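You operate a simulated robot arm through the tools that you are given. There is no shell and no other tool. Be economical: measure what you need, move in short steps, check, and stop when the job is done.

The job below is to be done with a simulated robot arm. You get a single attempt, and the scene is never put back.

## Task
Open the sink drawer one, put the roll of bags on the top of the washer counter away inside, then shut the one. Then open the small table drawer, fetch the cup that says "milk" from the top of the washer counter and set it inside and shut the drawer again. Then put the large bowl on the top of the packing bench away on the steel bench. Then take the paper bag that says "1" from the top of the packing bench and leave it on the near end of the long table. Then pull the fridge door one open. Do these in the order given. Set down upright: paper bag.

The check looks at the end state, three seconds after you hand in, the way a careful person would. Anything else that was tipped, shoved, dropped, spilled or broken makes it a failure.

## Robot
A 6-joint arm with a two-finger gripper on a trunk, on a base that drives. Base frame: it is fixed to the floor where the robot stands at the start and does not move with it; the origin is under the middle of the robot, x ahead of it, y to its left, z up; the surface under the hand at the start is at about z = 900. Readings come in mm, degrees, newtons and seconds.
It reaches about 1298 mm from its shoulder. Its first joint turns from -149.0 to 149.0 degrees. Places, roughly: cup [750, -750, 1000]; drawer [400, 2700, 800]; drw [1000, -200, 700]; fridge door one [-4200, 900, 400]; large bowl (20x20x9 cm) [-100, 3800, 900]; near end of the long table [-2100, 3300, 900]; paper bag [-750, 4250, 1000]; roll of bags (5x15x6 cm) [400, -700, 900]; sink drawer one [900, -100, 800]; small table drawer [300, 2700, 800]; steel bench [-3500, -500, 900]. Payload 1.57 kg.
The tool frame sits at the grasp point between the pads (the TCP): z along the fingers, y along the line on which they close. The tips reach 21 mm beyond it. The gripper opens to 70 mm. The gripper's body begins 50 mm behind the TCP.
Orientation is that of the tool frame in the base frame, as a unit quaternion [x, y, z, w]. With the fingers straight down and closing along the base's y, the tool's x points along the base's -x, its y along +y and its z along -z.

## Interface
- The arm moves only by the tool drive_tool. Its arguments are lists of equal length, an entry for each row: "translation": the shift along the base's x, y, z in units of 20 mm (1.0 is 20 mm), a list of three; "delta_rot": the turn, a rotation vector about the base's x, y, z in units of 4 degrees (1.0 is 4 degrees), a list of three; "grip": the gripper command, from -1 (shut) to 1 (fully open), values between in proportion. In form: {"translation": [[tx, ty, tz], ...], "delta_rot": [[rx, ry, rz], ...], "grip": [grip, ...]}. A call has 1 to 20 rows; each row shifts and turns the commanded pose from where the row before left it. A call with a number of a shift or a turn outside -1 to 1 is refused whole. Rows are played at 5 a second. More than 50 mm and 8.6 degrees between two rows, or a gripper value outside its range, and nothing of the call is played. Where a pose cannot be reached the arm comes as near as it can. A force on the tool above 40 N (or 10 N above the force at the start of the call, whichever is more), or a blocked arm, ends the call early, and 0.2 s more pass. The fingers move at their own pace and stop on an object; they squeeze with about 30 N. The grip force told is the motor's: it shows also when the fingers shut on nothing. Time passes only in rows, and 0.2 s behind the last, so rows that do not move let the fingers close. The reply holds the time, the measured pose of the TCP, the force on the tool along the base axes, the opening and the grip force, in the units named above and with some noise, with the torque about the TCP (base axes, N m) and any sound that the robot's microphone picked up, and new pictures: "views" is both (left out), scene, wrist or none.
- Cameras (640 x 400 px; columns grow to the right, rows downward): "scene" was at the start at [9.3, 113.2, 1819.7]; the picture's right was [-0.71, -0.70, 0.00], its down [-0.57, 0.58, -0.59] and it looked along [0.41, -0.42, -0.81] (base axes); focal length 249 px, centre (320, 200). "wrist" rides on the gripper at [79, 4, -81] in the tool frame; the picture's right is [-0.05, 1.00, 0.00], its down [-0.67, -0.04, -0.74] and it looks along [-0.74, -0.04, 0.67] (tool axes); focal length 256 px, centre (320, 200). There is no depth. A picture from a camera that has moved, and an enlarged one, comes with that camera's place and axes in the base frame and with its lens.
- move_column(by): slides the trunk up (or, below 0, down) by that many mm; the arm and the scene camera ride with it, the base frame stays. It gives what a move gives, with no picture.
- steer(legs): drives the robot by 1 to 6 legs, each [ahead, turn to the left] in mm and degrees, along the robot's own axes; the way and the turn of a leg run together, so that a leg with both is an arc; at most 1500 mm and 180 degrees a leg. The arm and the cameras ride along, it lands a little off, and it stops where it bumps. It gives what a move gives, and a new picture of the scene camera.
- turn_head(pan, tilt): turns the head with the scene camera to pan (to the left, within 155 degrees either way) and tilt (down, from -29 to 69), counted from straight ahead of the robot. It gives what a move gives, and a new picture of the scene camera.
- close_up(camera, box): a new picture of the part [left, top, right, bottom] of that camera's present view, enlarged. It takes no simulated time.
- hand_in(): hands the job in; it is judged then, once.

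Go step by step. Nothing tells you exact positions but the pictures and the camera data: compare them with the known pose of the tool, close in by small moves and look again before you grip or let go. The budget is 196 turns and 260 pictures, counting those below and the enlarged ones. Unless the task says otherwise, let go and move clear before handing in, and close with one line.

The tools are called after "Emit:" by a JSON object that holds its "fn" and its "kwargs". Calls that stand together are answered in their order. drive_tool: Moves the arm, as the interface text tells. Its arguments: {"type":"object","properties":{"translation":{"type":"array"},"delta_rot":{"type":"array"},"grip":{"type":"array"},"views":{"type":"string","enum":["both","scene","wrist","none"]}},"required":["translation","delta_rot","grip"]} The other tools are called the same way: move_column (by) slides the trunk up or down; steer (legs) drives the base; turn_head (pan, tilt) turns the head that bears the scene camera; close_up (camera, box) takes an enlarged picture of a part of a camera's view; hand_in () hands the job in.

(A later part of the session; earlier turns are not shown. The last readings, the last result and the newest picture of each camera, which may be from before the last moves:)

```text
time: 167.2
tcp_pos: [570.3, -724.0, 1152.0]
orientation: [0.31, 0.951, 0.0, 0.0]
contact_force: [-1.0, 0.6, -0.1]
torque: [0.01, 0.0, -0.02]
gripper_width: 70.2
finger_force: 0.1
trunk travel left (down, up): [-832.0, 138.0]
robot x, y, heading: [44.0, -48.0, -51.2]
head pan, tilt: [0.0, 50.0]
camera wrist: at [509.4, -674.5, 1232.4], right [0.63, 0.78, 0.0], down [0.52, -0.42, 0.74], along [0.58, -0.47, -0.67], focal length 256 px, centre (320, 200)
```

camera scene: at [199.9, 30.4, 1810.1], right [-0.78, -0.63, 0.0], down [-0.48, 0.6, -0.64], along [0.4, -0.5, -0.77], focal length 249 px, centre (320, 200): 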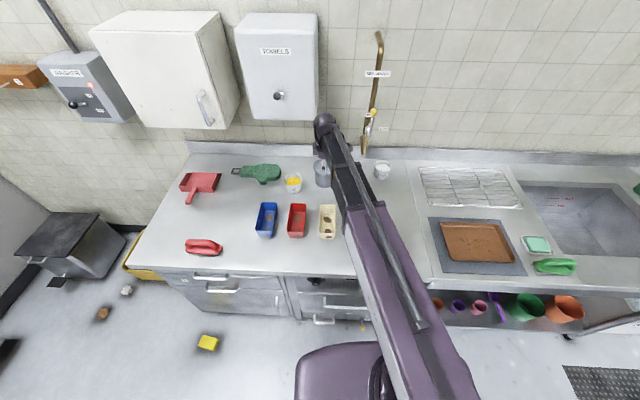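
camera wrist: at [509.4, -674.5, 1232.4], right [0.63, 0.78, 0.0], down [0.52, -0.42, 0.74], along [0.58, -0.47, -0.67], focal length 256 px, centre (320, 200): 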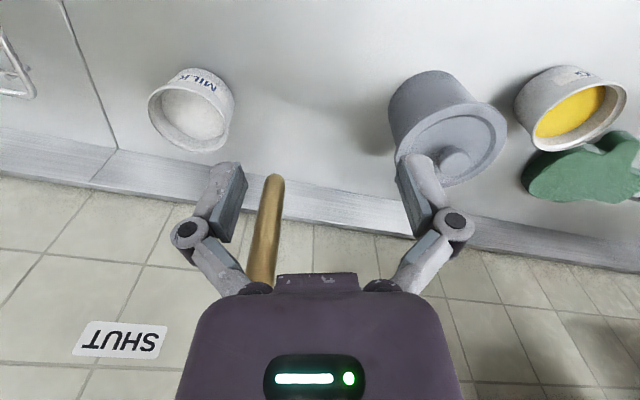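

A brass spout hangs near (609,-807) with its end at z≈1065, so I'll keep clear of it. The cup is ~92 mm at the rim (too wide to span), so I'll pinch its wall on the side away from the spout; first I slide sideways and look.

Emit:
{"fn": "drive_tool", "kwargs": {"translation": [[-0.8875, -0.63, 0], [-0.8875, -0.63, 0], [-0.8875, -0.63, 0], [-0.8875, -0.63, 0], [-0.8875, -0.63, 0], [-0.8875, -0.63, 0], [-0.8875, -0.63, 0], [-0.8875, -0.63, 0]], "delta_rot": [[0, 0, -0.5625], [0, 0, -0.5625], [0, 0, -0.5625], [0, 0, -0.5625], [0, 0, -0.5625], [0, 0, -0.5625], [0, 0, -0.5625], [0, 0, -0.5625]], "grip": [0, 0, 0, 0, 0, 0, 0, 0], "views": "wrist"}}

Emit:
{"fn": "move_column", "kwargs": {"by": -100}}

Emit:
{"fn": "drive_tool", "kwargs": {"translation": [[0, 0, 0]], "delta_rot": [[0, 0, 0]], "grip": [0]}}

```text
time: 169.0
tcp_pos: [431.0, -828.9, 1150.8]
orientation: [0.455, 0.891, 0.0, 0.0]
contact_force: [-0.3, -0.2, 0.3]
torque: [-0.02, -0.01, 0.01]
gripper_width: 35.1
finger_force: 0.0
trunk travel left (down, up): [-832.0, 138.0]
robot x, y, heading: [49.8, -52.6, -51.2]
head pan, tilt: [0.0, 50.0]
camera wrist: at [387.7, -762.6, 1230.9], right [0.84, 0.54, 0.0], down [0.36, -0.56, 0.74], along [0.4, -0.63, -0.67], focal length 256 px, centre (320, 200)
```

wrist: 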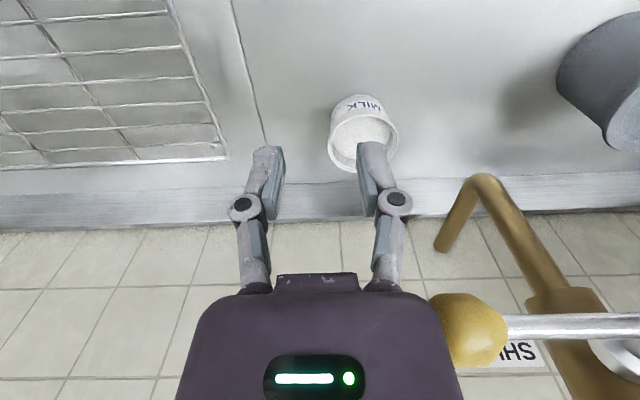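

```text
time: 170.3
tcp_pos: [431.2, -828.8, 1050.7]
orientation: [0.454, 0.891, 0.0, 0.0]
contact_force: [-0.5, -0.1, -0.1]
torque: [0.01, 0.03, 0.03]
gripper_width: 35.1
finger_force: 0.1
trunk travel left (down, up): [-732.0, 238.0]
robot x, y, heading: [46.4, -52.3, -51.5]
head pan, tilt: [0.0, 50.0]
```

```text
time: 170.8
tcp_pos: [431.0, -828.8, 1050.3]
orientation: [0.455, 0.891, 0.0, 0.0]
contact_force: [0.1, -1.0, 0.9]
torque: [0.04, -0.02, -0.02]
gripper_width: 34.9
finger_force: 0.1
trunk travel left (down, up): [-732.0, 238.0]
robot x, y, heading: [46.1, -51.5, -51.2]
head pan, tilt: [0.0, 50.0]
camera scene: at [200.1, 30.2, 1710.0], right [-0.78, -0.63, 0.0], down [-0.48, 0.6, -0.64], along [0.4, -0.5, -0.77], focal length 249 px, centre (320, 200)
camera wrist: at [388.2, -762.7, 1130.8], right [0.84, 0.54, 0.0], down [0.36, -0.56, 0.74], along [0.4, -0.62, -0.67], focal length 256 px, centre (320, 200)
```

scene: 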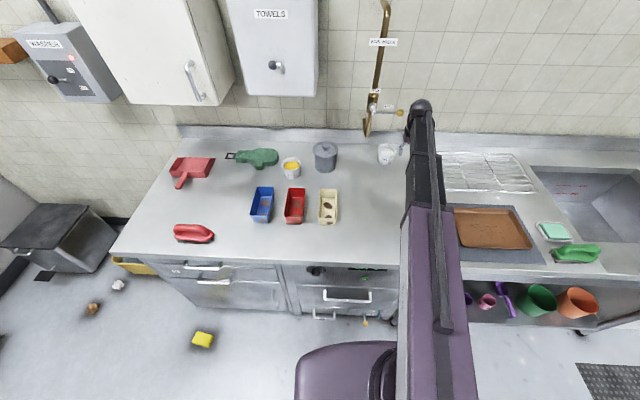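
wrist: 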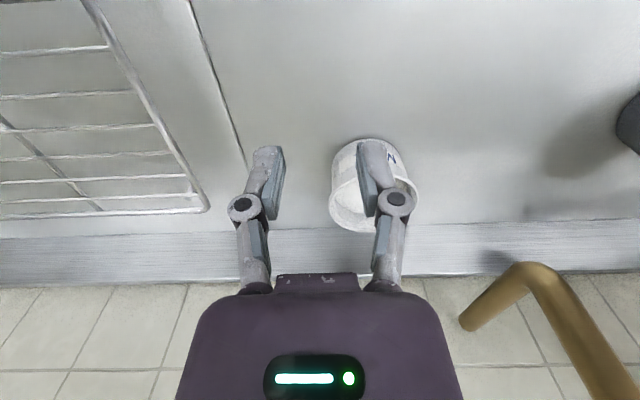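

The tap's lever knob sits at about (508,-830,1197), right over the cup, so my boom would pass too close from here. I'll retract, move the base to the right along the counter, and reach the cup from that side.

Emit:
{"fn": "drive_tool", "kwargs": {"translation": [[-0.37, 0.98, 0], [-0.37, 0.98, 0], [-0.37, 0.98, 0], [-0.37, 0.98, 0], [-0.37, 0.98, 0], [-0.37, 0.98, 0], [-0.37, 0.98, 0], [-0.37, 0.98, 0], [-0.37, 0.98, 0], [-0.37, 0.98, 0], [-0.37, 0.98, 0], [-0.37, 0.98, 0], [-0.37, 0.98, 0], [-0.37, 0.98, 0], [-0.37, 0.98, 0], [-0.37, 0.98, 0]], "delta_rot": [[0, 0, 0], [0, 0, 0], [0, 0, 0], [0, 0, 0], [0, 0, 0], [0, 0, 0], [0, 0, 0], [0, 0, 0], [0, 0, 0], [0, 0, 0], [0, 0, 0], [0, 0, 0], [0, 0, 0], [0, 0, 0], [0, 0, 0], [0, 0, 0]], "grip": [0, 0, 0, 0, 0, 0, 0, 0, 0, 0, 0, 0, 0, 0, 0, 0], "views": "none"}}

Emit:
{"fn": "move_column", "kwargs": {"by": 100}}

Emit:
{"fn": "steer", "kwargs": {"legs": [[0, 87], [-600, 0], [0, -75]]}}

```text
time: 174.2
tcp_pos: [314.0, -515.5, 1049.9]
orientation: [0.455, 0.89, 0.001, 0.0]
contact_force: [0.4, 0.2, 0.0]
torque: [0.01, 0.0, 0.04]
gripper_width: 35.0
finger_force: 0.0
trunk travel left (down, up): [-732.0, 238.0]
robot x, y, heading: [46.7, -49.5, -51.2]
head pan, tilt: [0.0, 50.0]
```

```text
time: 175.5
tcp_pos: [312.9, -515.2, 1150.3]
orientation: [0.454, 0.891, 0.001, -0.002]
contact_force: [0.0, 0.3, -0.9]
torque: [0.0, 0.02, 0.01]
gripper_width: 35.2
finger_force: 0.0
trunk travel left (down, up): [-832.0, 138.0]
robot x, y, heading: [46.9, -51.8, -51.3]
head pan, tilt: [0.0, 50.0]
```

```text
time: 189.9
tcp_pos: [-102.3, -810.1, 1150.3]
orientation: [0.367, 0.93, 0.003, -0.004]
contact_force: [-0.3, -0.1, -0.4]
torque: [-0.01, 0.0, -0.04]
gripper_width: 35.0
finger_force: 0.1
trunk travel left (down, up): [-832.0, 138.0]
robot x, y, heading: [-470.5, -417.3, -39.7]
head pan, tilt: [0.0, 50.0]
camera scene: at [-334.6, -309.7, 1810.1], right [-0.64, -0.77, 0.0], down [-0.59, 0.49, -0.64], along [0.49, -0.41, -0.77], focal length 249 px, centre (320, 200)
```

scene: 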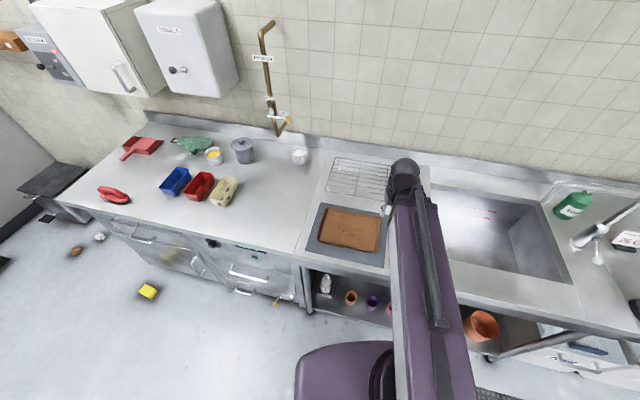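

From here the boom passes well clear of the knob. Move the gripper over toward the right of the cup.

Emit:
{"fn": "drive_tool", "kwargs": {"translation": [[0.965, -0.26, 0], [0.965, -0.26, 0], [0.965, -0.26, 0], [0.965, -0.26, 0], [0.965, -0.26, 0], [0.965, -0.26, 0], [0.965, -0.26, 0], [0.965, -0.26, 0], [0.965, -0.26, 0], [0.965, -0.26, 0], [0.965, -0.26, 0], [0.965, -0.26, 0], [0.965, -0.26, 0], [0.965, -0.26, 0], [0.965, -0.26, 0], [0.965, -0.26, 0], [0.965, -0.26, 0], [0.965, -0.26, 0], [0.965, -0.26, 0], [0.965, -0.26, 0]], "delta_rot": [[0, 0, -0.135], [0, 0, -0.135], [0, 0, -0.135], [0, 0, -0.135], [0, 0, -0.135], [0, 0, -0.135], [0, 0, -0.135], [0, 0, -0.135], [0, 0, -0.135], [0, 0, -0.135], [0, 0, -0.135], [0, 0, -0.135], [0, 0, -0.135], [0, 0, -0.135], [0, 0, -0.135], [0, 0, -0.135], [0, 0, -0.135], [0, 0, -0.135], [0, 0, -0.135], [0, 0, -0.135]], "grip": [0, 0, 0, 0, 0, 0, 0, 0, 0, 0, 0, 0, 0, 0, 0, 0, 0, 0, 0, 0], "views": "none"}}

Emit:
{"fn": "drive_tool", "kwargs": {"translation": [[0.965, -0.26, 0], [0.965, -0.26, 0], [0.965, -0.26, 0], [0.965, -0.26, 0]], "delta_rot": [[0, 0, 0], [0, 0, 0], [0, 0, 0], [0, 0, 0]], "grip": [0, 0, 0, 0], "views": "both"}}

```text
time: 194.1
tcp_pos: [284.4, -911.3, 1151.0]
orientation: [0.453, 0.892, 0.002, -0.004]
contact_force: [-0.5, -0.4, 0.4]
torque: [-0.03, -0.02, 0.02]
gripper_width: 35.0
finger_force: 0.1
trunk travel left (down, up): [-832.0, 138.0]
robot x, y, heading: [-469.1, -417.1, -39.8]
head pan, tilt: [0.0, 50.0]
```

```text
time: 195.1
tcp_pos: [362.4, -932.4, 1150.3]
orientation: [0.453, 0.891, 0.003, -0.004]
contact_force: [0.6, -0.2, 0.8]
torque: [0.01, 0.01, 0.02]
gripper_width: 35.0
finger_force: 0.0
trunk travel left (down, up): [-832.0, 138.0]
robot x, y, heading: [-472.2, -419.8, -40.0]
head pan, tilt: [0.0, 50.0]
camera scene: at [-334.0, -308.2, 1810.0], right [-0.64, -0.77, 0.0], down [-0.59, 0.49, -0.64], along [0.49, -0.41, -0.77], focal length 249 px, centre (320, 200)
camera wrist: at [318.5, -867.0, 1231.0], right [0.84, 0.55, 0.0], down [0.37, -0.56, 0.74], along [0.4, -0.62, -0.67], focal length 256 px, centre (320, 200)
```

scene: 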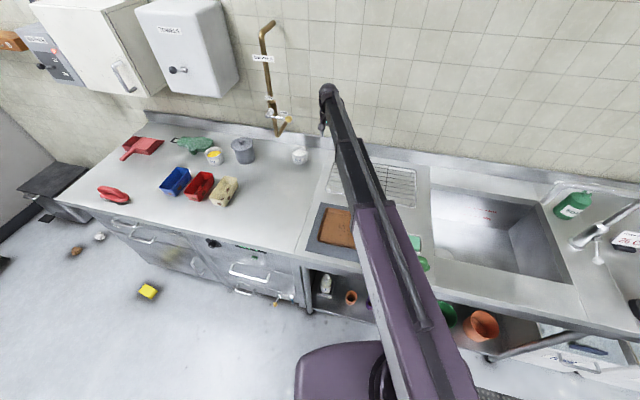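
wrist: 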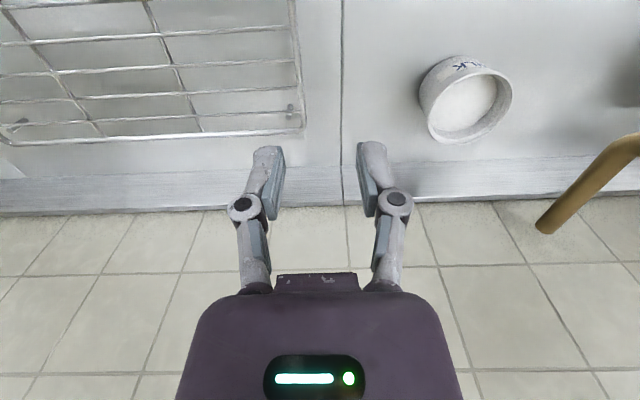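

Cup centre ≈ (529,-890). Lower to z≈1020 beside it and slide in toward its right rim.

Emit:
{"fn": "move_column", "kwargs": {"by": -130}}

Emit:
{"fn": "drive_tool", "kwargs": {"translation": [[0.9, 0.1, 0], [0.9, 0.1, 0], [0.9, 0.1, 0], [0.9, 0.1, 0], [0.9, 0.1, 0], [0.9, 0.1, 0]], "delta_rot": [[0, 0, 0], [0, 0, 0], [0, 0, 0], [0, 0, 0], [0, 0, 0], [0, 0, 0]], "grip": [0, 0, 0, 0, 0, 0], "views": "both"}}

```text
time: 196.7
tcp_pos: [361.4, -932.8, 1021.1]
orientation: [0.453, 0.891, 0.001, -0.003]
contact_force: [0.2, -0.4, -0.1]
torque: [0.02, 0.0, 0.02]
gripper_width: 35.1
finger_force: 0.1
trunk travel left (down, up): [-702.0, 268.0]
robot x, y, heading: [-468.6, -416.2, -39.8]
head pan, tilt: [0.0, 50.0]
```

```text
time: 198.1
tcp_pos: [470.5, -921.8, 1020.9]
orientation: [0.453, 0.891, 0.002, -0.003]
contact_force: [0.3, 0.0, 0.4]
torque: [-0.02, 0.02, 0.03]
gripper_width: 35.1
finger_force: 0.0
trunk travel left (down, up): [-702.0, 268.0]
robot x, y, heading: [-472.4, -411.8, -40.0]
head pan, tilt: [0.0, 50.0]
camera scene: at [-334.0, -308.1, 1679.9], right [-0.64, -0.77, 0.0], down [-0.59, 0.49, -0.64], along [0.49, -0.41, -0.77], focal length 249 px, centre (320, 200)
camera wrist: at [427.1, -856.1, 1101.0], right [0.84, 0.55, 0.0], down [0.37, -0.56, 0.74], along [0.4, -0.62, -0.67], focal length 256 px, centre (320, 200)
```

scene: 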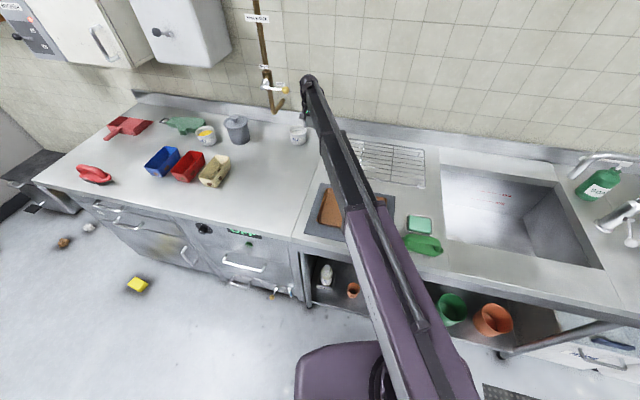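
wrist: 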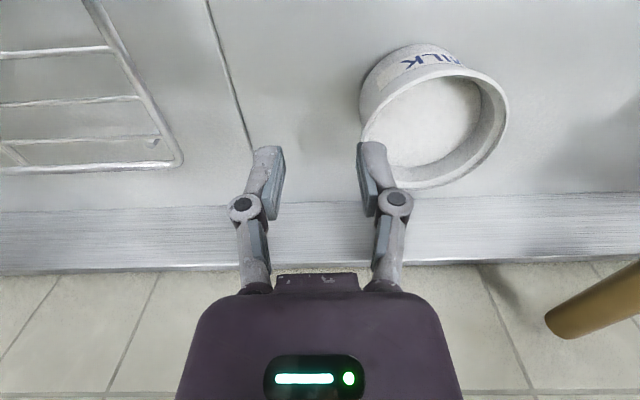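

Cup centre ≈ (537,-891), rim ≈ 90 mm. Move above the right-hand wall and descend a little to check.

Emit:
{"fn": "drive_tool", "kwargs": {"translation": [[0.8, 0.15, 0], [0.8, 0.15, 0]], "delta_rot": [[0, 0, 0], [0, 0, 0]], "grip": [0, 0], "views": "none"}}

Emit:
{"fn": "move_column", "kwargs": {"by": -28}}

Emit:
{"fn": "drive_tool", "kwargs": {"translation": [[0, 0, 0]], "delta_rot": [[0, 0, 0]], "grip": [0], "views": "wrist"}}

Emit:
{"fn": "close_up", "kwargs": {"camera": "scene", "box": [250, 60, 350, 160]}}

```text
time: 198.7
tcp_pos: [501.9, -915.9, 1020.1]
orientation: [0.453, 0.891, 0.002, -0.003]
contact_force: [0.6, 0.1, -0.2]
torque: [-0.02, 0.02, -0.01]
gripper_width: 34.7
finger_force: 0.0
trunk travel left (down, up): [-702.0, 268.0]
robot x, y, heading: [-470.9, -414.5, -39.9]
head pan, tilt: [0.0, 50.0]
```

```text
time: 199.4
tcp_pos: [500.5, -915.4, 991.8]
orientation: [0.454, 0.891, 0.002, -0.003]
contact_force: [0.0, 0.7, -0.1]
torque: [0.01, 0.0, -0.02]
gripper_width: 34.8
finger_force: 0.0
trunk travel left (down, up): [-674.0, 296.0]
robot x, y, heading: [-471.7, -414.0, -39.7]
head pan, tilt: [0.0, 50.0]
```

```text
time: 199.8
tcp_pos: [501.4, -916.4, 991.7]
orientation: [0.454, 0.891, 0.001, -0.003]
contact_force: [0.6, -0.8, 0.4]
torque: [0.0, -0.03, -0.03]
gripper_width: 34.9
finger_force: 0.1
trunk travel left (down, up): [-674.0, 296.0]
robot x, y, heading: [-473.2, -413.9, -39.7]
head pan, tilt: [0.0, 50.0]
camera wrist: at [458.2, -849.7, 1073.3], right [0.84, 0.55, 0.0], down [0.37, -0.56, 0.74], along [0.4, -0.62, -0.67], focal length 256 px, centre (320, 200)
```

wrist: 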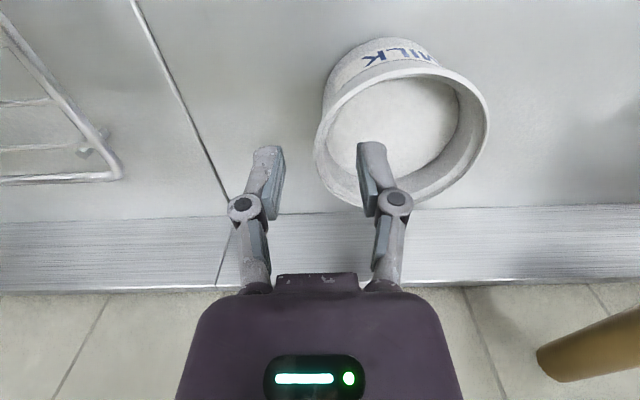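

```text
4.00 times, centred on (300, 110) of scene
camera zoom: at [-334.4, -308.1, 1652.0], right [-0.64, -0.77, 0.0], down [-0.59, 0.49, -0.64], along [0.49, -0.41, -0.77], focal length 997 px, centre (400, 560)
```

zoom: 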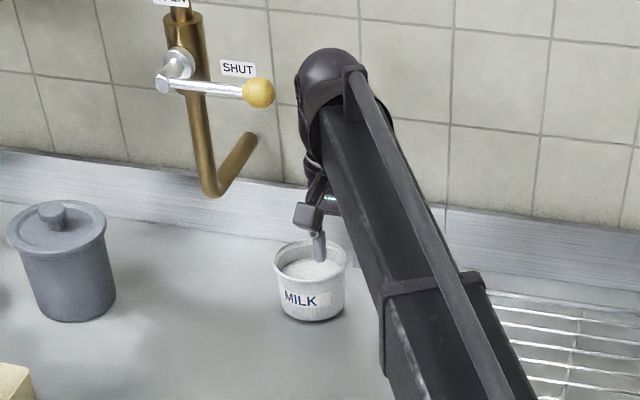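

The wall sits midway between the fingers. Descend 22 mm and close gently on the wall.

Emit:
{"fn": "move_column", "kwargs": {"by": -22}}

Emit:
{"fn": "drive_tool", "kwargs": {"translation": [[0, 0, 0], [0, 0, 0], [0, 0, 0], [0, 0, 0]], "delta_rot": [[0, 0, 0], [0, 0, 0], [0, 0, 0], [0, 0, 0]], "grip": [-1, -1, -1, -1], "views": "wrist"}}

```text
time: 200.5
tcp_pos: [501.7, -916.2, 970.7]
orientation: [0.452, 0.892, 0.002, -0.004]
contact_force: [0.0, -0.5, -1.1]
torque: [0.01, 0.02, -0.01]
gripper_width: 35.5
finger_force: 0.0
trunk travel left (down, up): [-652.0, 318.0]
robot x, y, heading: [-466.3, -416.8, -40.0]
head pan, tilt: [0.0, 50.0]
```

```text
time: 201.5
tcp_pos: [501.6, -914.7, 971.6]
orientation: [0.453, 0.892, 0.002, -0.002]
contact_force: [-0.3, 2.0, 5.1]
torque: [0.56, -0.07, 0.07]
gripper_width: 5.7
finger_force: 30.4
trunk travel left (down, up): [-652.0, 318.0]
robot x, y, heading: [-466.9, -415.6, -39.8]
head pan, tilt: [0.0, 50.0]
camera wrist: at [457.8, -849.2, 1051.9], right [0.84, 0.55, 0.0], down [0.37, -0.56, 0.74], along [0.4, -0.62, -0.67], focal length 256 px, centre (320, 200)
```

wrist: 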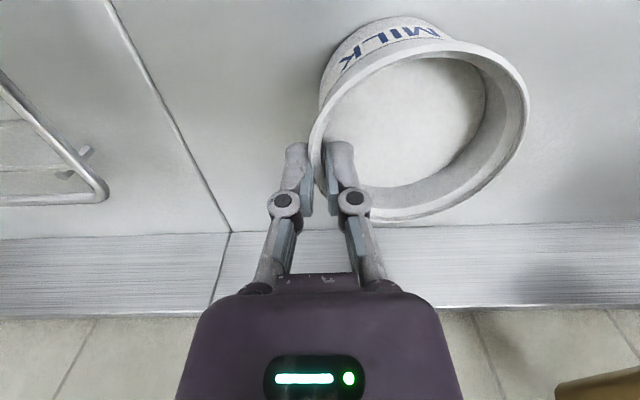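

Grip is only ~12 mm deep; I'll re-seat it 5 mm deeper, then lift a little to test.

Emit:
{"fn": "drive_tool", "kwargs": {"translation": [[0, 0, 0], [0, 0, 0]], "delta_rot": [[0, 0, 0], [0, 0, 0]], "grip": [-0.4, -0.4], "views": "none"}}

Emit:
{"fn": "move_column", "kwargs": {"by": -5}}

Emit:
{"fn": "drive_tool", "kwargs": {"translation": [[0, 0, 0], [0, 0, 0], [0, 0, 0], [0, 0, 0]], "delta_rot": [[0, 0, 0], [0, 0, 0], [0, 0, 0], [0, 0, 0]], "grip": [-1, -1, -1, -1], "views": "none"}}

Emit:
{"fn": "move_column", "kwargs": {"by": 15}}

Emit:
{"fn": "drive_tool", "kwargs": {"translation": [[0, 0, 0]], "delta_rot": [[0, 0, 0]], "grip": [-1], "views": "wrist"}}

Emit:
{"fn": "close_up", "kwargs": {"camera": "scene", "box": [250, 60, 350, 160]}}

```text
time: 202.1
tcp_pos: [501.1, -914.9, 970.1]
orientation: [0.453, 0.891, 0.002, -0.002]
contact_force: [-0.2, -0.1, 0.4]
torque: [0.02, 0.01, 0.02]
gripper_width: 21.1
finger_force: 0.3
trunk travel left (down, up): [-652.0, 318.0]
robot x, y, heading: [-471.2, -415.7, -39.8]
head pan, tilt: [0.0, 50.0]
```

```text
time: 202.6
tcp_pos: [502.7, -915.4, 965.4]
orientation: [0.453, 0.891, 0.001, -0.003]
contact_force: [0.6, -0.6, 0.3]
torque: [-0.03, -0.03, 0.02]
gripper_width: 21.1
finger_force: 0.1
trunk travel left (down, up): [-647.0, 323.0]
robot x, y, heading: [-467.8, -417.5, -39.6]
head pan, tilt: [0.0, 50.0]
```

```text
time: 203.6
tcp_pos: [502.1, -914.3, 965.6]
orientation: [0.452, 0.892, 0.002, -0.003]
contact_force: [1.3, 2.0, 5.9]
torque: [0.45, -0.42, 0.06]
gripper_width: 6.3
finger_force: 30.5
trunk travel left (down, up): [-647.0, 323.0]
robot x, y, heading: [-465.5, -415.4, -39.6]
head pan, tilt: [0.0, 50.0]
```

```text
time: 204.3
tcp_pos: [501.2, -916.0, 979.7]
orientation: [0.453, 0.891, 0.002, -0.005]
contact_force: [1.2, 0.0, -2.1]
torque: [-0.06, 0.06, -0.02]
gripper_width: 6.0
finger_force: 30.2
trunk travel left (down, up): [-662.0, 308.0]
robot x, y, heading: [-469.3, -419.7, -40.0]
head pan, tilt: [0.0, 50.0]
```

```text
time: 204.7
tcp_pos: [501.0, -915.9, 979.3]
orientation: [0.454, 0.891, 0.002, -0.004]
contact_force: [0.2, 0.9, -2.3]
torque: [-0.05, 0.05, 0.01]
gripper_width: 6.0
finger_force: 29.6
trunk travel left (down, up): [-662.0, 308.0]
robot x, y, heading: [-469.3, -419.9, -40.2]
head pan, tilt: [0.0, 50.0]
camera wrist: at [458.5, -849.8, 1060.9], right [0.84, 0.55, 0.0], down [0.37, -0.56, 0.74], along [0.4, -0.62, -0.67], focal length 256 px, centre (320, 200)
```

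wrist: 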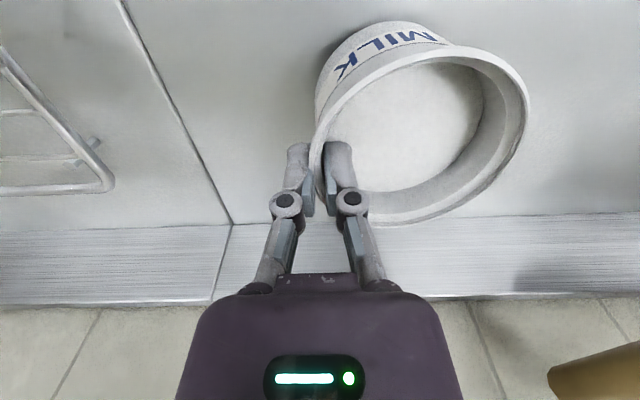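

```text
4.00 times, centred on (300, 110) of scene
camera zoom: at [-333.9, -308.3, 1639.9], right [-0.64, -0.77, 0.0], down [-0.59, 0.49, -0.64], along [0.49, -0.41, -0.77], focal length 997 px, centre (400, 560)
```

zoom: 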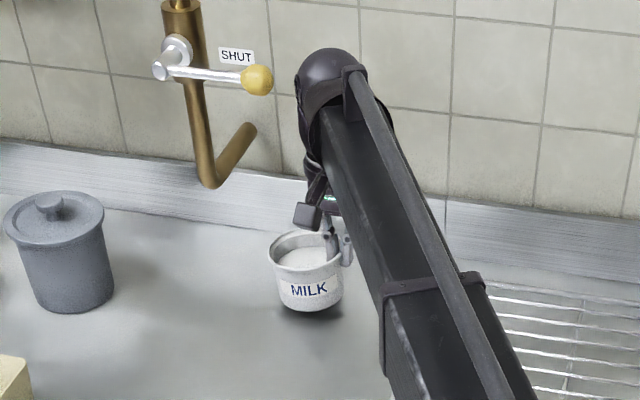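

The cup is held level. Raise clear, retract from the tap, then drive to the small table.

Emit:
{"fn": "move_column", "kwargs": {"by": 80}}

Emit:
{"fn": "drive_tool", "kwargs": {"translation": [[-0.6, -0.1, 0], [-0.985, 0.17, 0], [-0.985, 0.17, 0], [-0.985, 0.17, 0], [-0.985, 0.17, 0], [-0.985, 0.17, 0], [-0.985, 0.17, 0], [-0.985, 0.17, 0], [-0.985, 0.17, 0], [-0.985, 0.17, 0], [-0.985, 0.17, 0], [-0.985, 0.17, 0], [-0.985, 0.17, 0], [-0.985, 0.17, 0], [-0.985, 0.17, 0], [-0.985, 0.17, 0], [-0.985, 0.17, 0], [-0.985, 0.17, 0], [-0.985, 0.17, 0], [-0.985, 0.17, 0]], "delta_rot": [[0, 0, 0], [0, 0, 0], [0, 0, 0], [0, 0, 0], [0, 0, 0], [0, 0, 0], [0, 0, 0], [0, 0, 0], [0, 0, 0], [0, 0, 0], [0, 0, 0], [0, 0, 0], [0, 0, 0], [0, 0, 0], [0, 0, 0], [0, 0, 0], [0, 0, 0], [0, 0, 0], [0, 0, 0], [0, 0, 0]], "grip": [-1, -1, -1, -1, -1, -1, -1, -1, -1, -1, -1, -1, -1, -1, -1, -1, -1, -1, -1, -1], "views": "scene"}}

Emit:
{"fn": "move_column", "kwargs": {"by": 100}}

Emit:
{"fn": "steer", "kwargs": {"legs": [[0, 134], [1100, 0], [1048, 0], [0, -58]]}}

```text
time: 205.8
tcp_pos: [501.8, -915.9, 1059.8]
orientation: [0.454, 0.891, 0.003, -0.004]
contact_force: [0.6, 0.3, -2.6]
torque: [-0.04, 0.06, 0.04]
gripper_width: 5.9
finger_force: 30.4
trunk travel left (down, up): [-742.0, 228.0]
robot x, y, heading: [-467.9, -416.2, -40.1]
head pan, tilt: [0.0, 50.0]
```

```text
time: 210.0
tcp_pos: [112.2, -851.7, 1060.2]
orientation: [0.452, 0.892, 0.002, -0.003]
contact_force: [0.0, 0.2, -2.0]
torque: [-0.04, 0.05, 0.01]
gripper_width: 6.0
finger_force: 30.5
trunk travel left (down, up): [-742.0, 228.0]
robot x, y, heading: [-463.7, -416.1, -39.8]
head pan, tilt: [0.0, 50.0]
camera scene: at [-334.7, -308.0, 1720.0], right [-0.64, -0.77, 0.0], down [-0.59, 0.49, -0.64], along [0.49, -0.41, -0.77], focal length 249 px, centre (320, 200)
```

scene: 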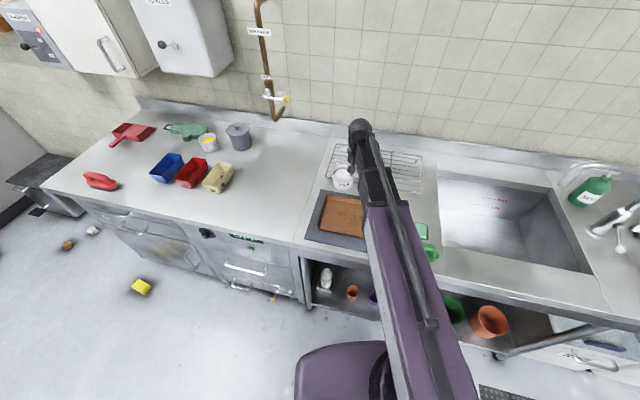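

```text
time: 211.4
tcp_pos: [113.9, -852.1, 1162.1]
orientation: [0.453, 0.892, 0.001, -0.003]
contact_force: [0.6, 0.4, -2.3]
torque: [-0.03, 0.1, 0.01]
gripper_width: 5.9
finger_force: 30.5
trunk travel left (down, up): [-842.0, 128.0]
robot x, y, heading: [-469.5, -417.1, -40.2]
head pan, tilt: [0.0, 50.0]
```

```text
time: 236.8
tcp_pos: [-85.5, 2217.1, 1161.4]
orientation: [-0.196, 0.981, 0.0, -0.003]
contact_force: [0.7, -0.3, -2.0]
torque: [-0.07, -0.01, -0.01]
gripper_width: 6.2
finger_force: 30.3
trunk travel left (down, up): [-842.0, 128.0]
robot x, y, heading: [-638.1, 1743.5, 37.1]
head pan, tilt: [0.0, 50.0]
camera scene: at [-713.1, 1897.9, 1820.1], right [0.6, -0.8, 0.0], down [-0.61, -0.46, -0.64], along [0.52, 0.39, -0.77], focal length 249 px, centre (320, 200)
```

scene: 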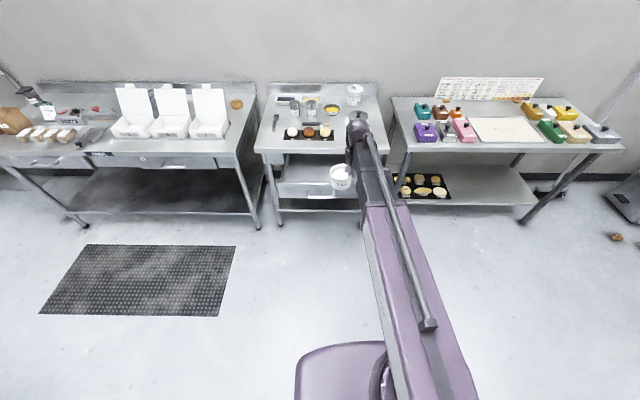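

Landed nicely. Zoom on the open drawer to measure the opening.

Emit:
{"fn": "close_up", "kwargs": {"camera": "scene", "box": [240, 110, 400, 210]}}

```text
4.00 times, centred on (320, 160) of scene
camera zoom: at [-713.1, 1897.9, 1820.1], right [0.6, -0.8, 0.0], down [-0.61, -0.46, -0.64], along [0.52, 0.39, -0.77], focal length 997 px, centre (320, 360)
```

zoom: 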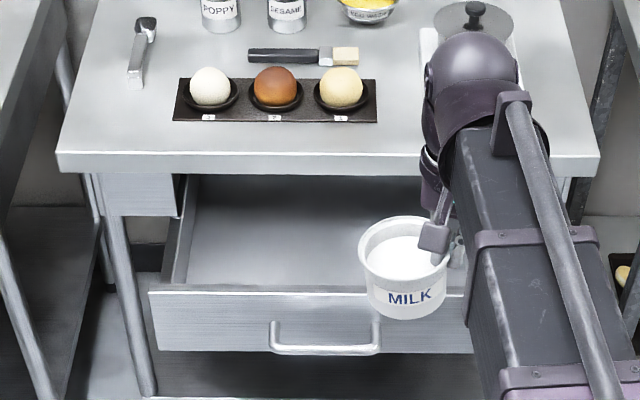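

The opening's centre is near u=1585; target cup centre (118,2541). Move over it with the cup to the left of the gripper.

Emit:
{"fn": "drive_tool", "kwargs": {"translation": [[0.76, 0.967, 0], [0.76, 0.967, 0], [0.76, 0.967, 0], [0.76, 0.967, 0], [0.76, 0.967, 0], [0.76, 0.967, 0], [0.76, 0.967, 0], [0.76, 0.967, 0], [0.76, 0.967, 0], [0.76, 0.967, 0], [0.76, 0.967, 0], [0.76, 0.967, 0], [0.76, 0.967, 0], [0.76, 0.967, 0], [0.76, 0.967, 0]], "delta_rot": [[0, 0, 0.223], [0, 0, 0.223], [0, 0, 0.223], [0, 0, 0.223], [0, 0, 0.223], [0, 0, 0.223], [0, 0, 0.223], [0, 0, 0.223], [0, 0, 0.223], [0, 0, 0.223], [0, 0, 0.223], [0, 0, 0.223], [0, 0, 0.223], [0, 0, 0.223], [0, 0, 0.223]], "grip": [-1, -1, -1, -1, -1, -1, -1, -1, -1, -1, -1, -1, -1, -1, -1]}}

```text
time: 240.0
tcp_pos: [144.6, 2510.6, 1161.0]
orientation: [-0.309, 0.951, -0.001, -0.004]
contact_force: [0.2, 0.7, -2.9]
torque: [-0.06, -0.01, 0.0]
gripper_width: 5.9
finger_force: 30.1
trunk travel left (down, up): [-842.0, 128.0]
robot x, y, heading: [-636.8, 1744.0, 37.1]
head pan, tilt: [0.0, 50.0]
camera scene: at [-711.4, 1900.2, 1819.9], right [0.6, -0.8, 0.0], down [-0.61, -0.46, -0.64], along [0.51, 0.38, -0.77], focal length 249 px, centre (320, 200)
camera wrist: at [77.8, 2467.8, 1240.5], right [-0.54, 0.84, 0.0], down [0.57, 0.37, 0.74], along [0.62, 0.4, -0.67], focal length 256 px, centre (320, 200)
```

scene: 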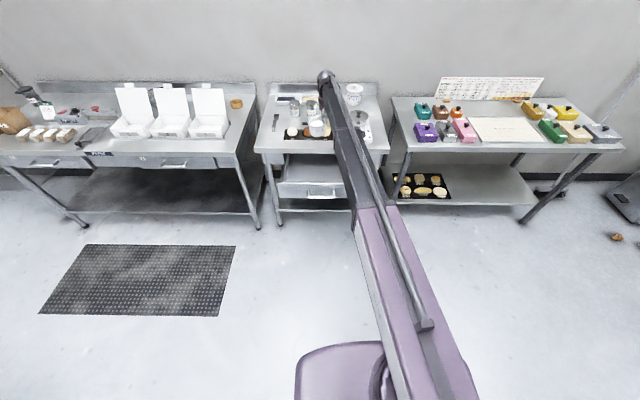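
wrist: 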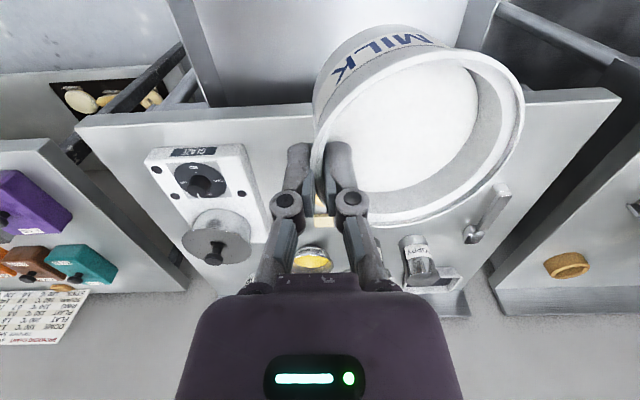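

Clearances look fine (table edge u≈1685, cup edge 1634). Lower in stages.

Emit:
{"fn": "move_column", "kwargs": {"by": -290}}

Emit:
{"fn": "drive_tool", "kwargs": {"translation": [[0, 0, 0]], "delta_rot": [[0, 0, 0]], "grip": [-1]}}

```text
time: 242.9
tcp_pos: [142.6, 2509.4, 871.2]
orientation: [-0.308, 0.951, -0.002, -0.004]
contact_force: [0.1, 0.8, -1.6]
torque: [-0.08, -0.09, 0.01]
gripper_width: 6.2
finger_force: 29.8
trunk travel left (down, up): [-552.0, 418.0]
robot x, y, heading: [-634.9, 1743.9, 37.0]
head pan, tilt: [0.0, 50.0]
```

```text
time: 243.3
tcp_pos: [143.8, 2509.2, 869.6]
orientation: [-0.308, 0.952, -0.001, -0.005]
contact_force: [-0.4, -0.6, -1.9]
torque: [-0.05, -0.05, 0.0]
gripper_width: 5.7
finger_force: 30.1
trunk travel left (down, up): [-552.0, 418.0]
robot x, y, heading: [-637.0, 1745.1, 36.9]
head pan, tilt: [0.0, 50.0]
camera scene: at [-712.0, 1899.6, 1530.0], right [0.6, -0.8, 0.0], down [-0.61, -0.46, -0.64], along [0.51, 0.38, -0.77], focal length 249 px, centre (320, 200)
camera wrist: at [77.2, 2466.9, 951.0], right [-0.54, 0.84, 0.0], down [0.57, 0.36, 0.74], along [0.62, 0.4, -0.67], focal length 256 px, centre (320, 200)
```

scene: 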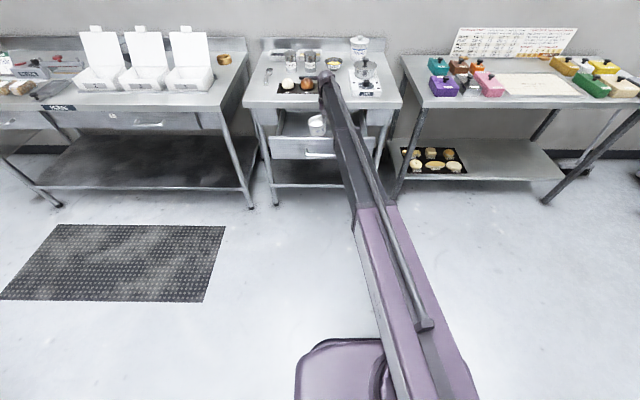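
wrist: 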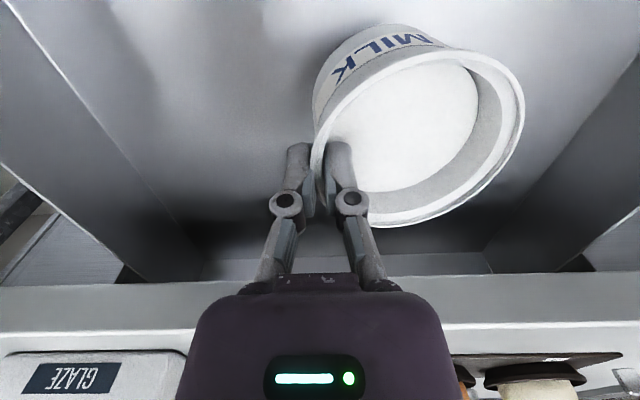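

Continue lowering in smaller steps until contact.

Emit:
{"fn": "move_column", "kwargs": {"by": -35}}

Emit:
{"fn": "move_column", "kwargs": {"by": -10}}

Emit:
{"fn": "drive_tool", "kwargs": {"translation": [[0, 0, 0]], "delta_rot": [[0, 0, 0]], "grip": [-1]}}

Emit:
{"fn": "close_up", "kwargs": {"camera": "scene", "box": [250, 90, 390, 180]}}

```text
time: 244.1
tcp_pos: [143.6, 2509.5, 835.9]
orientation: [-0.308, 0.951, -0.001, -0.005]
contact_force: [0.4, -0.8, -1.3]
torque: [-0.06, -0.04, -0.01]
gripper_width: 6.2
finger_force: 29.5
trunk travel left (down, up): [-517.0, 453.0]
robot x, y, heading: [-635.7, 1740.1, 36.9]
head pan, tilt: [0.0, 50.0]
```

```text
time: 244.7
tcp_pos: [143.3, 2509.1, 825.0]
orientation: [-0.309, 0.951, -0.001, -0.004]
contact_force: [-0.1, -0.7, -2.9]
torque: [-0.05, -0.05, 0.03]
gripper_width: 5.7
finger_force: 30.0
trunk travel left (down, up): [-507.0, 463.0]
robot x, y, heading: [-635.9, 1743.9, 36.6]
head pan, tilt: [0.0, 50.0]
```

```text
time: 245.1
tcp_pos: [142.6, 2508.8, 826.1]
orientation: [-0.308, 0.951, 0.0, -0.005]
contact_force: [-0.4, -0.1, -2.8]
torque: [-0.04, -0.04, 0.02]
gripper_width: 6.1
finger_force: 29.8
trunk travel left (down, up): [-507.0, 463.0]
robot x, y, heading: [-635.8, 1746.4, 37.0]
head pan, tilt: [0.0, 50.0]
camera scene: at [-712.0, 1899.6, 1485.0], right [0.6, -0.8, 0.0], down [-0.61, -0.46, -0.64], along [0.51, 0.38, -0.77], focal length 249 px, centre (320, 200)
camera wrist: at [77.1, 2466.9, 906.0], right [-0.54, 0.84, 0.0], down [0.57, 0.36, 0.74], along [0.62, 0.4, -0.67], focal length 256 px, centre (320, 200)
```

scene: 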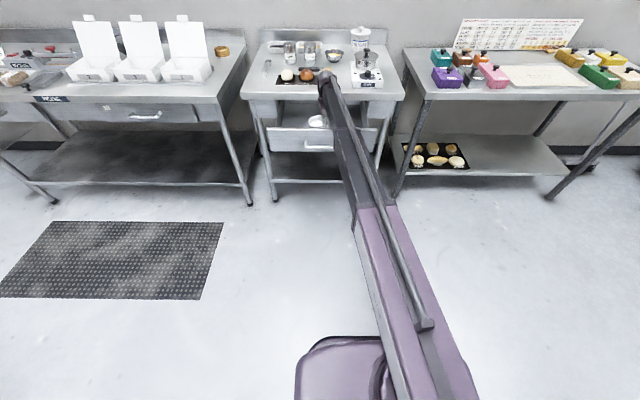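
wrist: 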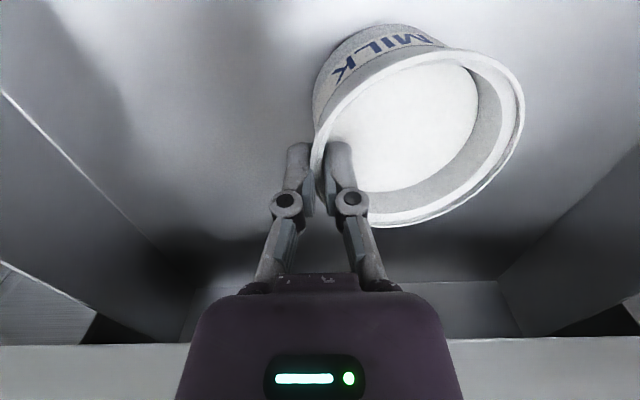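

```text
4.44 times, centred on (320, 135) of scene
camera zoom: at [-712.0, 1899.6, 1485.0], right [0.6, -0.8, 0.0], down [-0.61, -0.46, -0.64], along [0.51, 0.38, -0.77], focal length 1108 px, centre (320, 489)
```

zoom: 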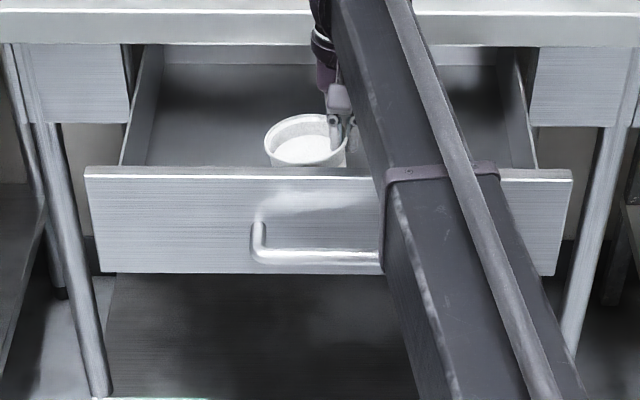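

Emit:
{"fn": "move_column", "kwargs": {"by": -8}}

Emit:
{"fn": "move_column", "kwargs": {"by": -5}}

Emit:
{"fn": "move_column", "kwargs": {"by": -5}}

```text
time: 245.6
tcp_pos: [143.7, 2507.2, 817.9]
orientation: [-0.307, 0.952, -0.002, -0.004]
contact_force: [3.3, -2.3, 10.9]
torque: [0.2, 0.61, 0.02]
gripper_width: 6.0
finger_force: 29.7
trunk travel left (down, up): [-499.0, 471.0]
robot x, y, heading: [-637.3, 1741.3, 36.9]
head pan, tilt: [0.0, 50.0]
```

```text
time: 246.2
tcp_pos: [142.9, 2507.7, 815.9]
orientation: [-0.308, 0.952, 0.0, -0.004]
contact_force: [3.6, -5.7, 21.7]
torque: [0.61, 0.19, -0.04]
gripper_width: 6.0
finger_force: 30.1
trunk travel left (down, up): [-494.0, 476.0]
robot x, y, heading: [-637.4, 1745.8, 36.6]
head pan, tilt: [0.0, 50.0]
```

```text
time: 246.7
tcp_pos: [142.4, 2509.7, 810.5]
orientation: [-0.308, 0.951, 0.001, -0.003]
contact_force: [0.5, -2.6, 18.8]
torque: [0.71, 0.41, -0.04]
gripper_width: 5.7
finger_force: 29.8
trunk travel left (down, up): [-489.0, 481.0]
robot x, y, heading: [-637.7, 1743.5, 36.9]
head pan, tilt: [0.0, 50.0]
```

Cup is down. Release slightly and lift straight up.

Emit:
{"fn": "drive_tool", "kwargs": {"translation": [[0, 0, 0], [0, 0, 0], [0, 0, 0]], "delta_rot": [[0, 0, 0], [0, 0, 0], [0, 0, 0]], "grip": [-0.3, -0.3, -0.3], "views": "wrist"}}

Emit:
{"fn": "move_column", "kwargs": {"by": 250}}

Emit:
{"fn": "drive_tool", "kwargs": {"translation": [[-0.81, -0.586, 0], [-0.81, -0.586, 0], [-0.81, -0.586, 0], [-0.81, -0.586, 0], [-0.81, -0.586, 0], [-0.81, -0.586, 0], [-0.81, -0.586, 0], [-0.81, -0.586, 0], [-0.81, -0.586, 0], [-0.81, -0.586, 0], [-0.81, -0.586, 0], [-0.81, -0.586, 0], [-0.81, -0.586, 0], [-0.81, -0.586, 0]], "delta_rot": [[0, 0, 0], [0, 0, 0], [0, 0, 0], [0, 0, 0], [0, 0, 0], [0, 0, 0], [0, 0, 0], [0, 0, 0], [0, 0, 0], [0, 0, 0], [0, 0, 0], [0, 0, 0], [0, 0, 0], [0, 0, 0]], "grip": [0.2, 0.2, 0.2, 0.2, 0.2, 0.2, 0.2, 0.2, 0.2, 0.2, 0.2, 0.2, 0.2, 0.2], "views": "scene"}}

Emit:
{"fn": "close_up", "kwargs": {"camera": "scene", "box": [240, 90, 400, 190]}}

```text
time: 247.5
tcp_pos: [143.3, 2510.7, 807.6]
orientation: [-0.307, 0.952, -0.002, -0.004]
contact_force: [0.1, 0.2, -0.2]
torque: [0.0, 0.01, 0.0]
gripper_width: 24.7
finger_force: 0.1
trunk travel left (down, up): [-489.0, 481.0]
robot x, y, heading: [-635.1, 1747.4, 36.6]
head pan, tilt: [0.0, 50.0]
camera wrist: at [77.1, 2466.8, 888.1], right [-0.54, 0.84, 0.0], down [0.57, 0.36, 0.74], along [0.62, 0.4, -0.67], focal length 256 px, centre (320, 200)
```

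wrist: 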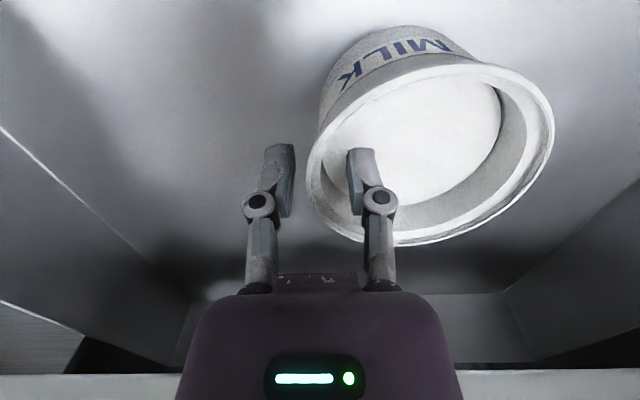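

```text
time: 250.1
tcp_pos: [142.5, 2508.9, 1057.9]
orientation: [-0.308, 0.951, -0.001, -0.004]
contact_force: [-0.5, 0.4, 0.2]
torque: [0.01, 0.0, -0.01]
gripper_width: 24.4
finger_force: 0.1
trunk travel left (down, up): [-739.0, 231.0]
robot x, y, heading: [-635.4, 1743.9, 36.7]
head pan, tilt: [0.0, 50.0]
```

```text
time: 253.1
tcp_pos: [-83.7, 2346.8, 1056.7]
orientation: [-0.308, 0.951, -0.001, -0.003]
contact_force: [0.3, 0.0, 0.3]
torque: [0.02, 0.03, -0.05]
gripper_width: 42.1
finger_force: 0.1
trunk travel left (down, up): [-739.0, 231.0]
robot x, y, heading: [-640.4, 1747.0, 37.0]
head pan, tilt: [0.0, 50.0]
camera scene: at [-712.6, 1899.0, 1717.0], right [0.6, -0.8, 0.0], down [-0.61, -0.46, -0.64], along [0.51, 0.39, -0.77], focal length 249 px, centre (320, 200)
```

scene: 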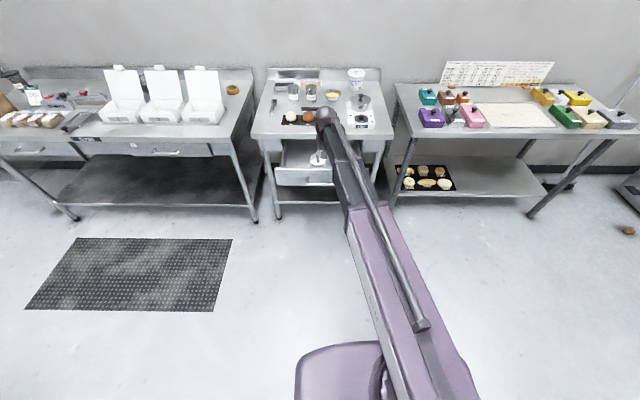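

```text
4.00 times, centred on (320, 140) of scene
camera zoom: at [-712.6, 1899.0, 1717.0], right [0.6, -0.8, 0.0], down [-0.61, -0.46, -0.64], along [0.51, 0.39, -0.77], focal length 997 px, centre (320, 440)
```

zoom: 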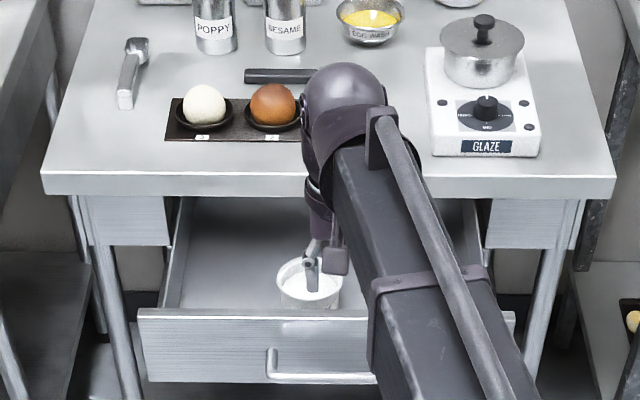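

The milk cup stands upright in the drawer. Now I level the gripper in front of the drawer, slightly above the bar, to push it shut.

Emit:
{"fn": "drive_tool", "kwargs": {"translation": [[0, 0, 0], [0, 0, 0], [0, 0, 0], [0, 0, 0], [0, 0, 0], [0, 0, 0], [0, 0, 0], [0, 0, 0], [0, 0, 0], [0, 0, 0], [0, 0, 0], [0, 0, 0], [0, 0, 0], [0, 0, 0], [0, 0, 0], [0, 0, 0], [0, 0, 0], [0, 0, 0]], "delta_rot": [[0.723, -1, 0], [0.723, -1, 0], [0.723, -1, 0], [0.723, -1, 0], [0.723, -1, 0], [0.723, -1, 0], [0.723, -1, 0], [0.723, -1, 0], [0.723, -1, 0], [0.723, -1, 0], [0.723, -1, 0], [0.723, -1, 0], [0.723, -1, 0], [0.723, -1, 0], [0.723, -1, 0], [0.723, -1, 0], [0.723, -1, 0], [0.723, -1, 0]], "grip": [0.2, 0.2, 0.2, 0.2, 0.2, 0.2, 0.2, 0.2, 0.2, 0.2, 0.2, 0.2, 0.2, 0.2, 0.2, 0.2, 0.2, 0.2], "views": "none"}}

Emit:
{"fn": "move_column", "kwargs": {"by": -400}}

Emit:
{"fn": "drive_tool", "kwargs": {"translation": [[0, 0, 0]], "delta_rot": [[0, 0, 0]], "grip": [0.2]}}

```text
time: 256.9
tcp_pos: [-83.7, 2346.9, 1239.3]
orientation: [-0.221, 0.683, 0.215, 0.663]
contact_force: [0.4, -0.1, 0.2]
torque: [0.04, -0.01, 0.01]
gripper_width: 42.0
finger_force: 0.1
out of reach, approached as far as the arm can: row 3, 4, 5, 6, 7, 8, 9, 10, 11, 12, 13, 14, 15, 16, 17, 18
trunk travel left (down, up): [-739.0, 231.0]
robot x, y, heading: [-639.4, 1747.4, 36.9]
head pan, tilt: [0.0, 50.0]
```

```text
time: 260.7
tcp_pos: [-83.7, 2345.9, 837.9]
orientation: [-0.221, 0.683, 0.215, 0.662]
contact_force: [-0.2, 0.9, 0.4]
torque: [-0.01, -0.01, -0.01]
gripper_width: 42.1
finger_force: 0.0
trunk travel left (down, up): [-339.0, 631.0]
robot x, y, heading: [-635.1, 1744.9, 36.8]
head pan, tilt: [0.0, 50.0]
```

```text
time: 261.1
tcp_pos: [-84.2, 2345.9, 837.9]
orientation: [-0.222, 0.682, 0.215, 0.663]
contact_force: [0.5, 0.2, -0.9]
torque: [-0.05, -0.01, 0.0]
gripper_width: 42.1
finger_force: 0.1
trunk travel left (down, up): [-339.0, 631.0]
robot x, y, heading: [-642.3, 1744.2, 36.9]
head pan, tilt: [0.0, 50.0]
camera scene: at [-712.3, 1899.2, 1317.0], right [0.6, -0.8, 0.0], down [-0.61, -0.46, -0.64], along [0.51, 0.39, -0.77], focal length 249 px, centre (320, 200)
camera wrist: at [-154.3, 2300.2, 760.2], right [-0.58, 0.81, 0.05], down [-0.57, -0.45, 0.69], along [0.58, 0.37, 0.72], focal length 256 px, centre (320, 200)
```

scene: 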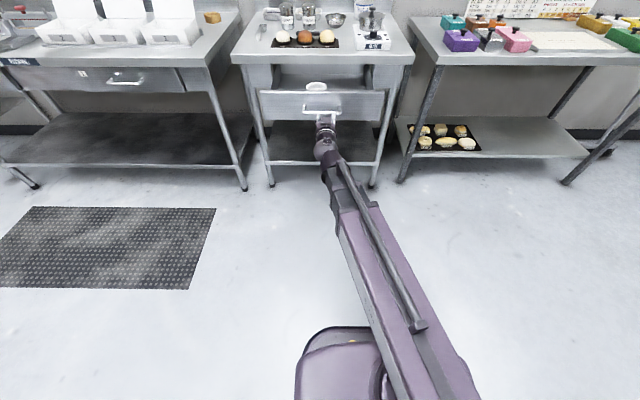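
wrist: 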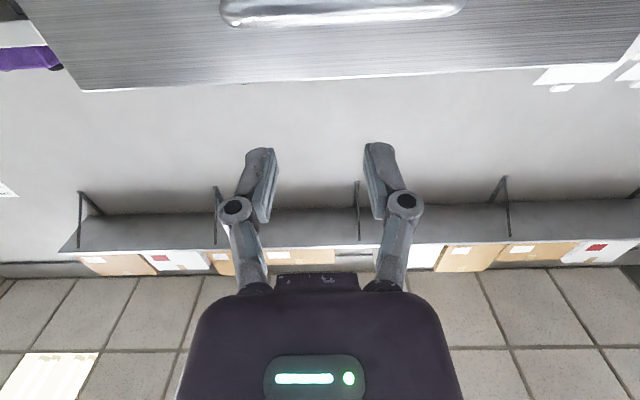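

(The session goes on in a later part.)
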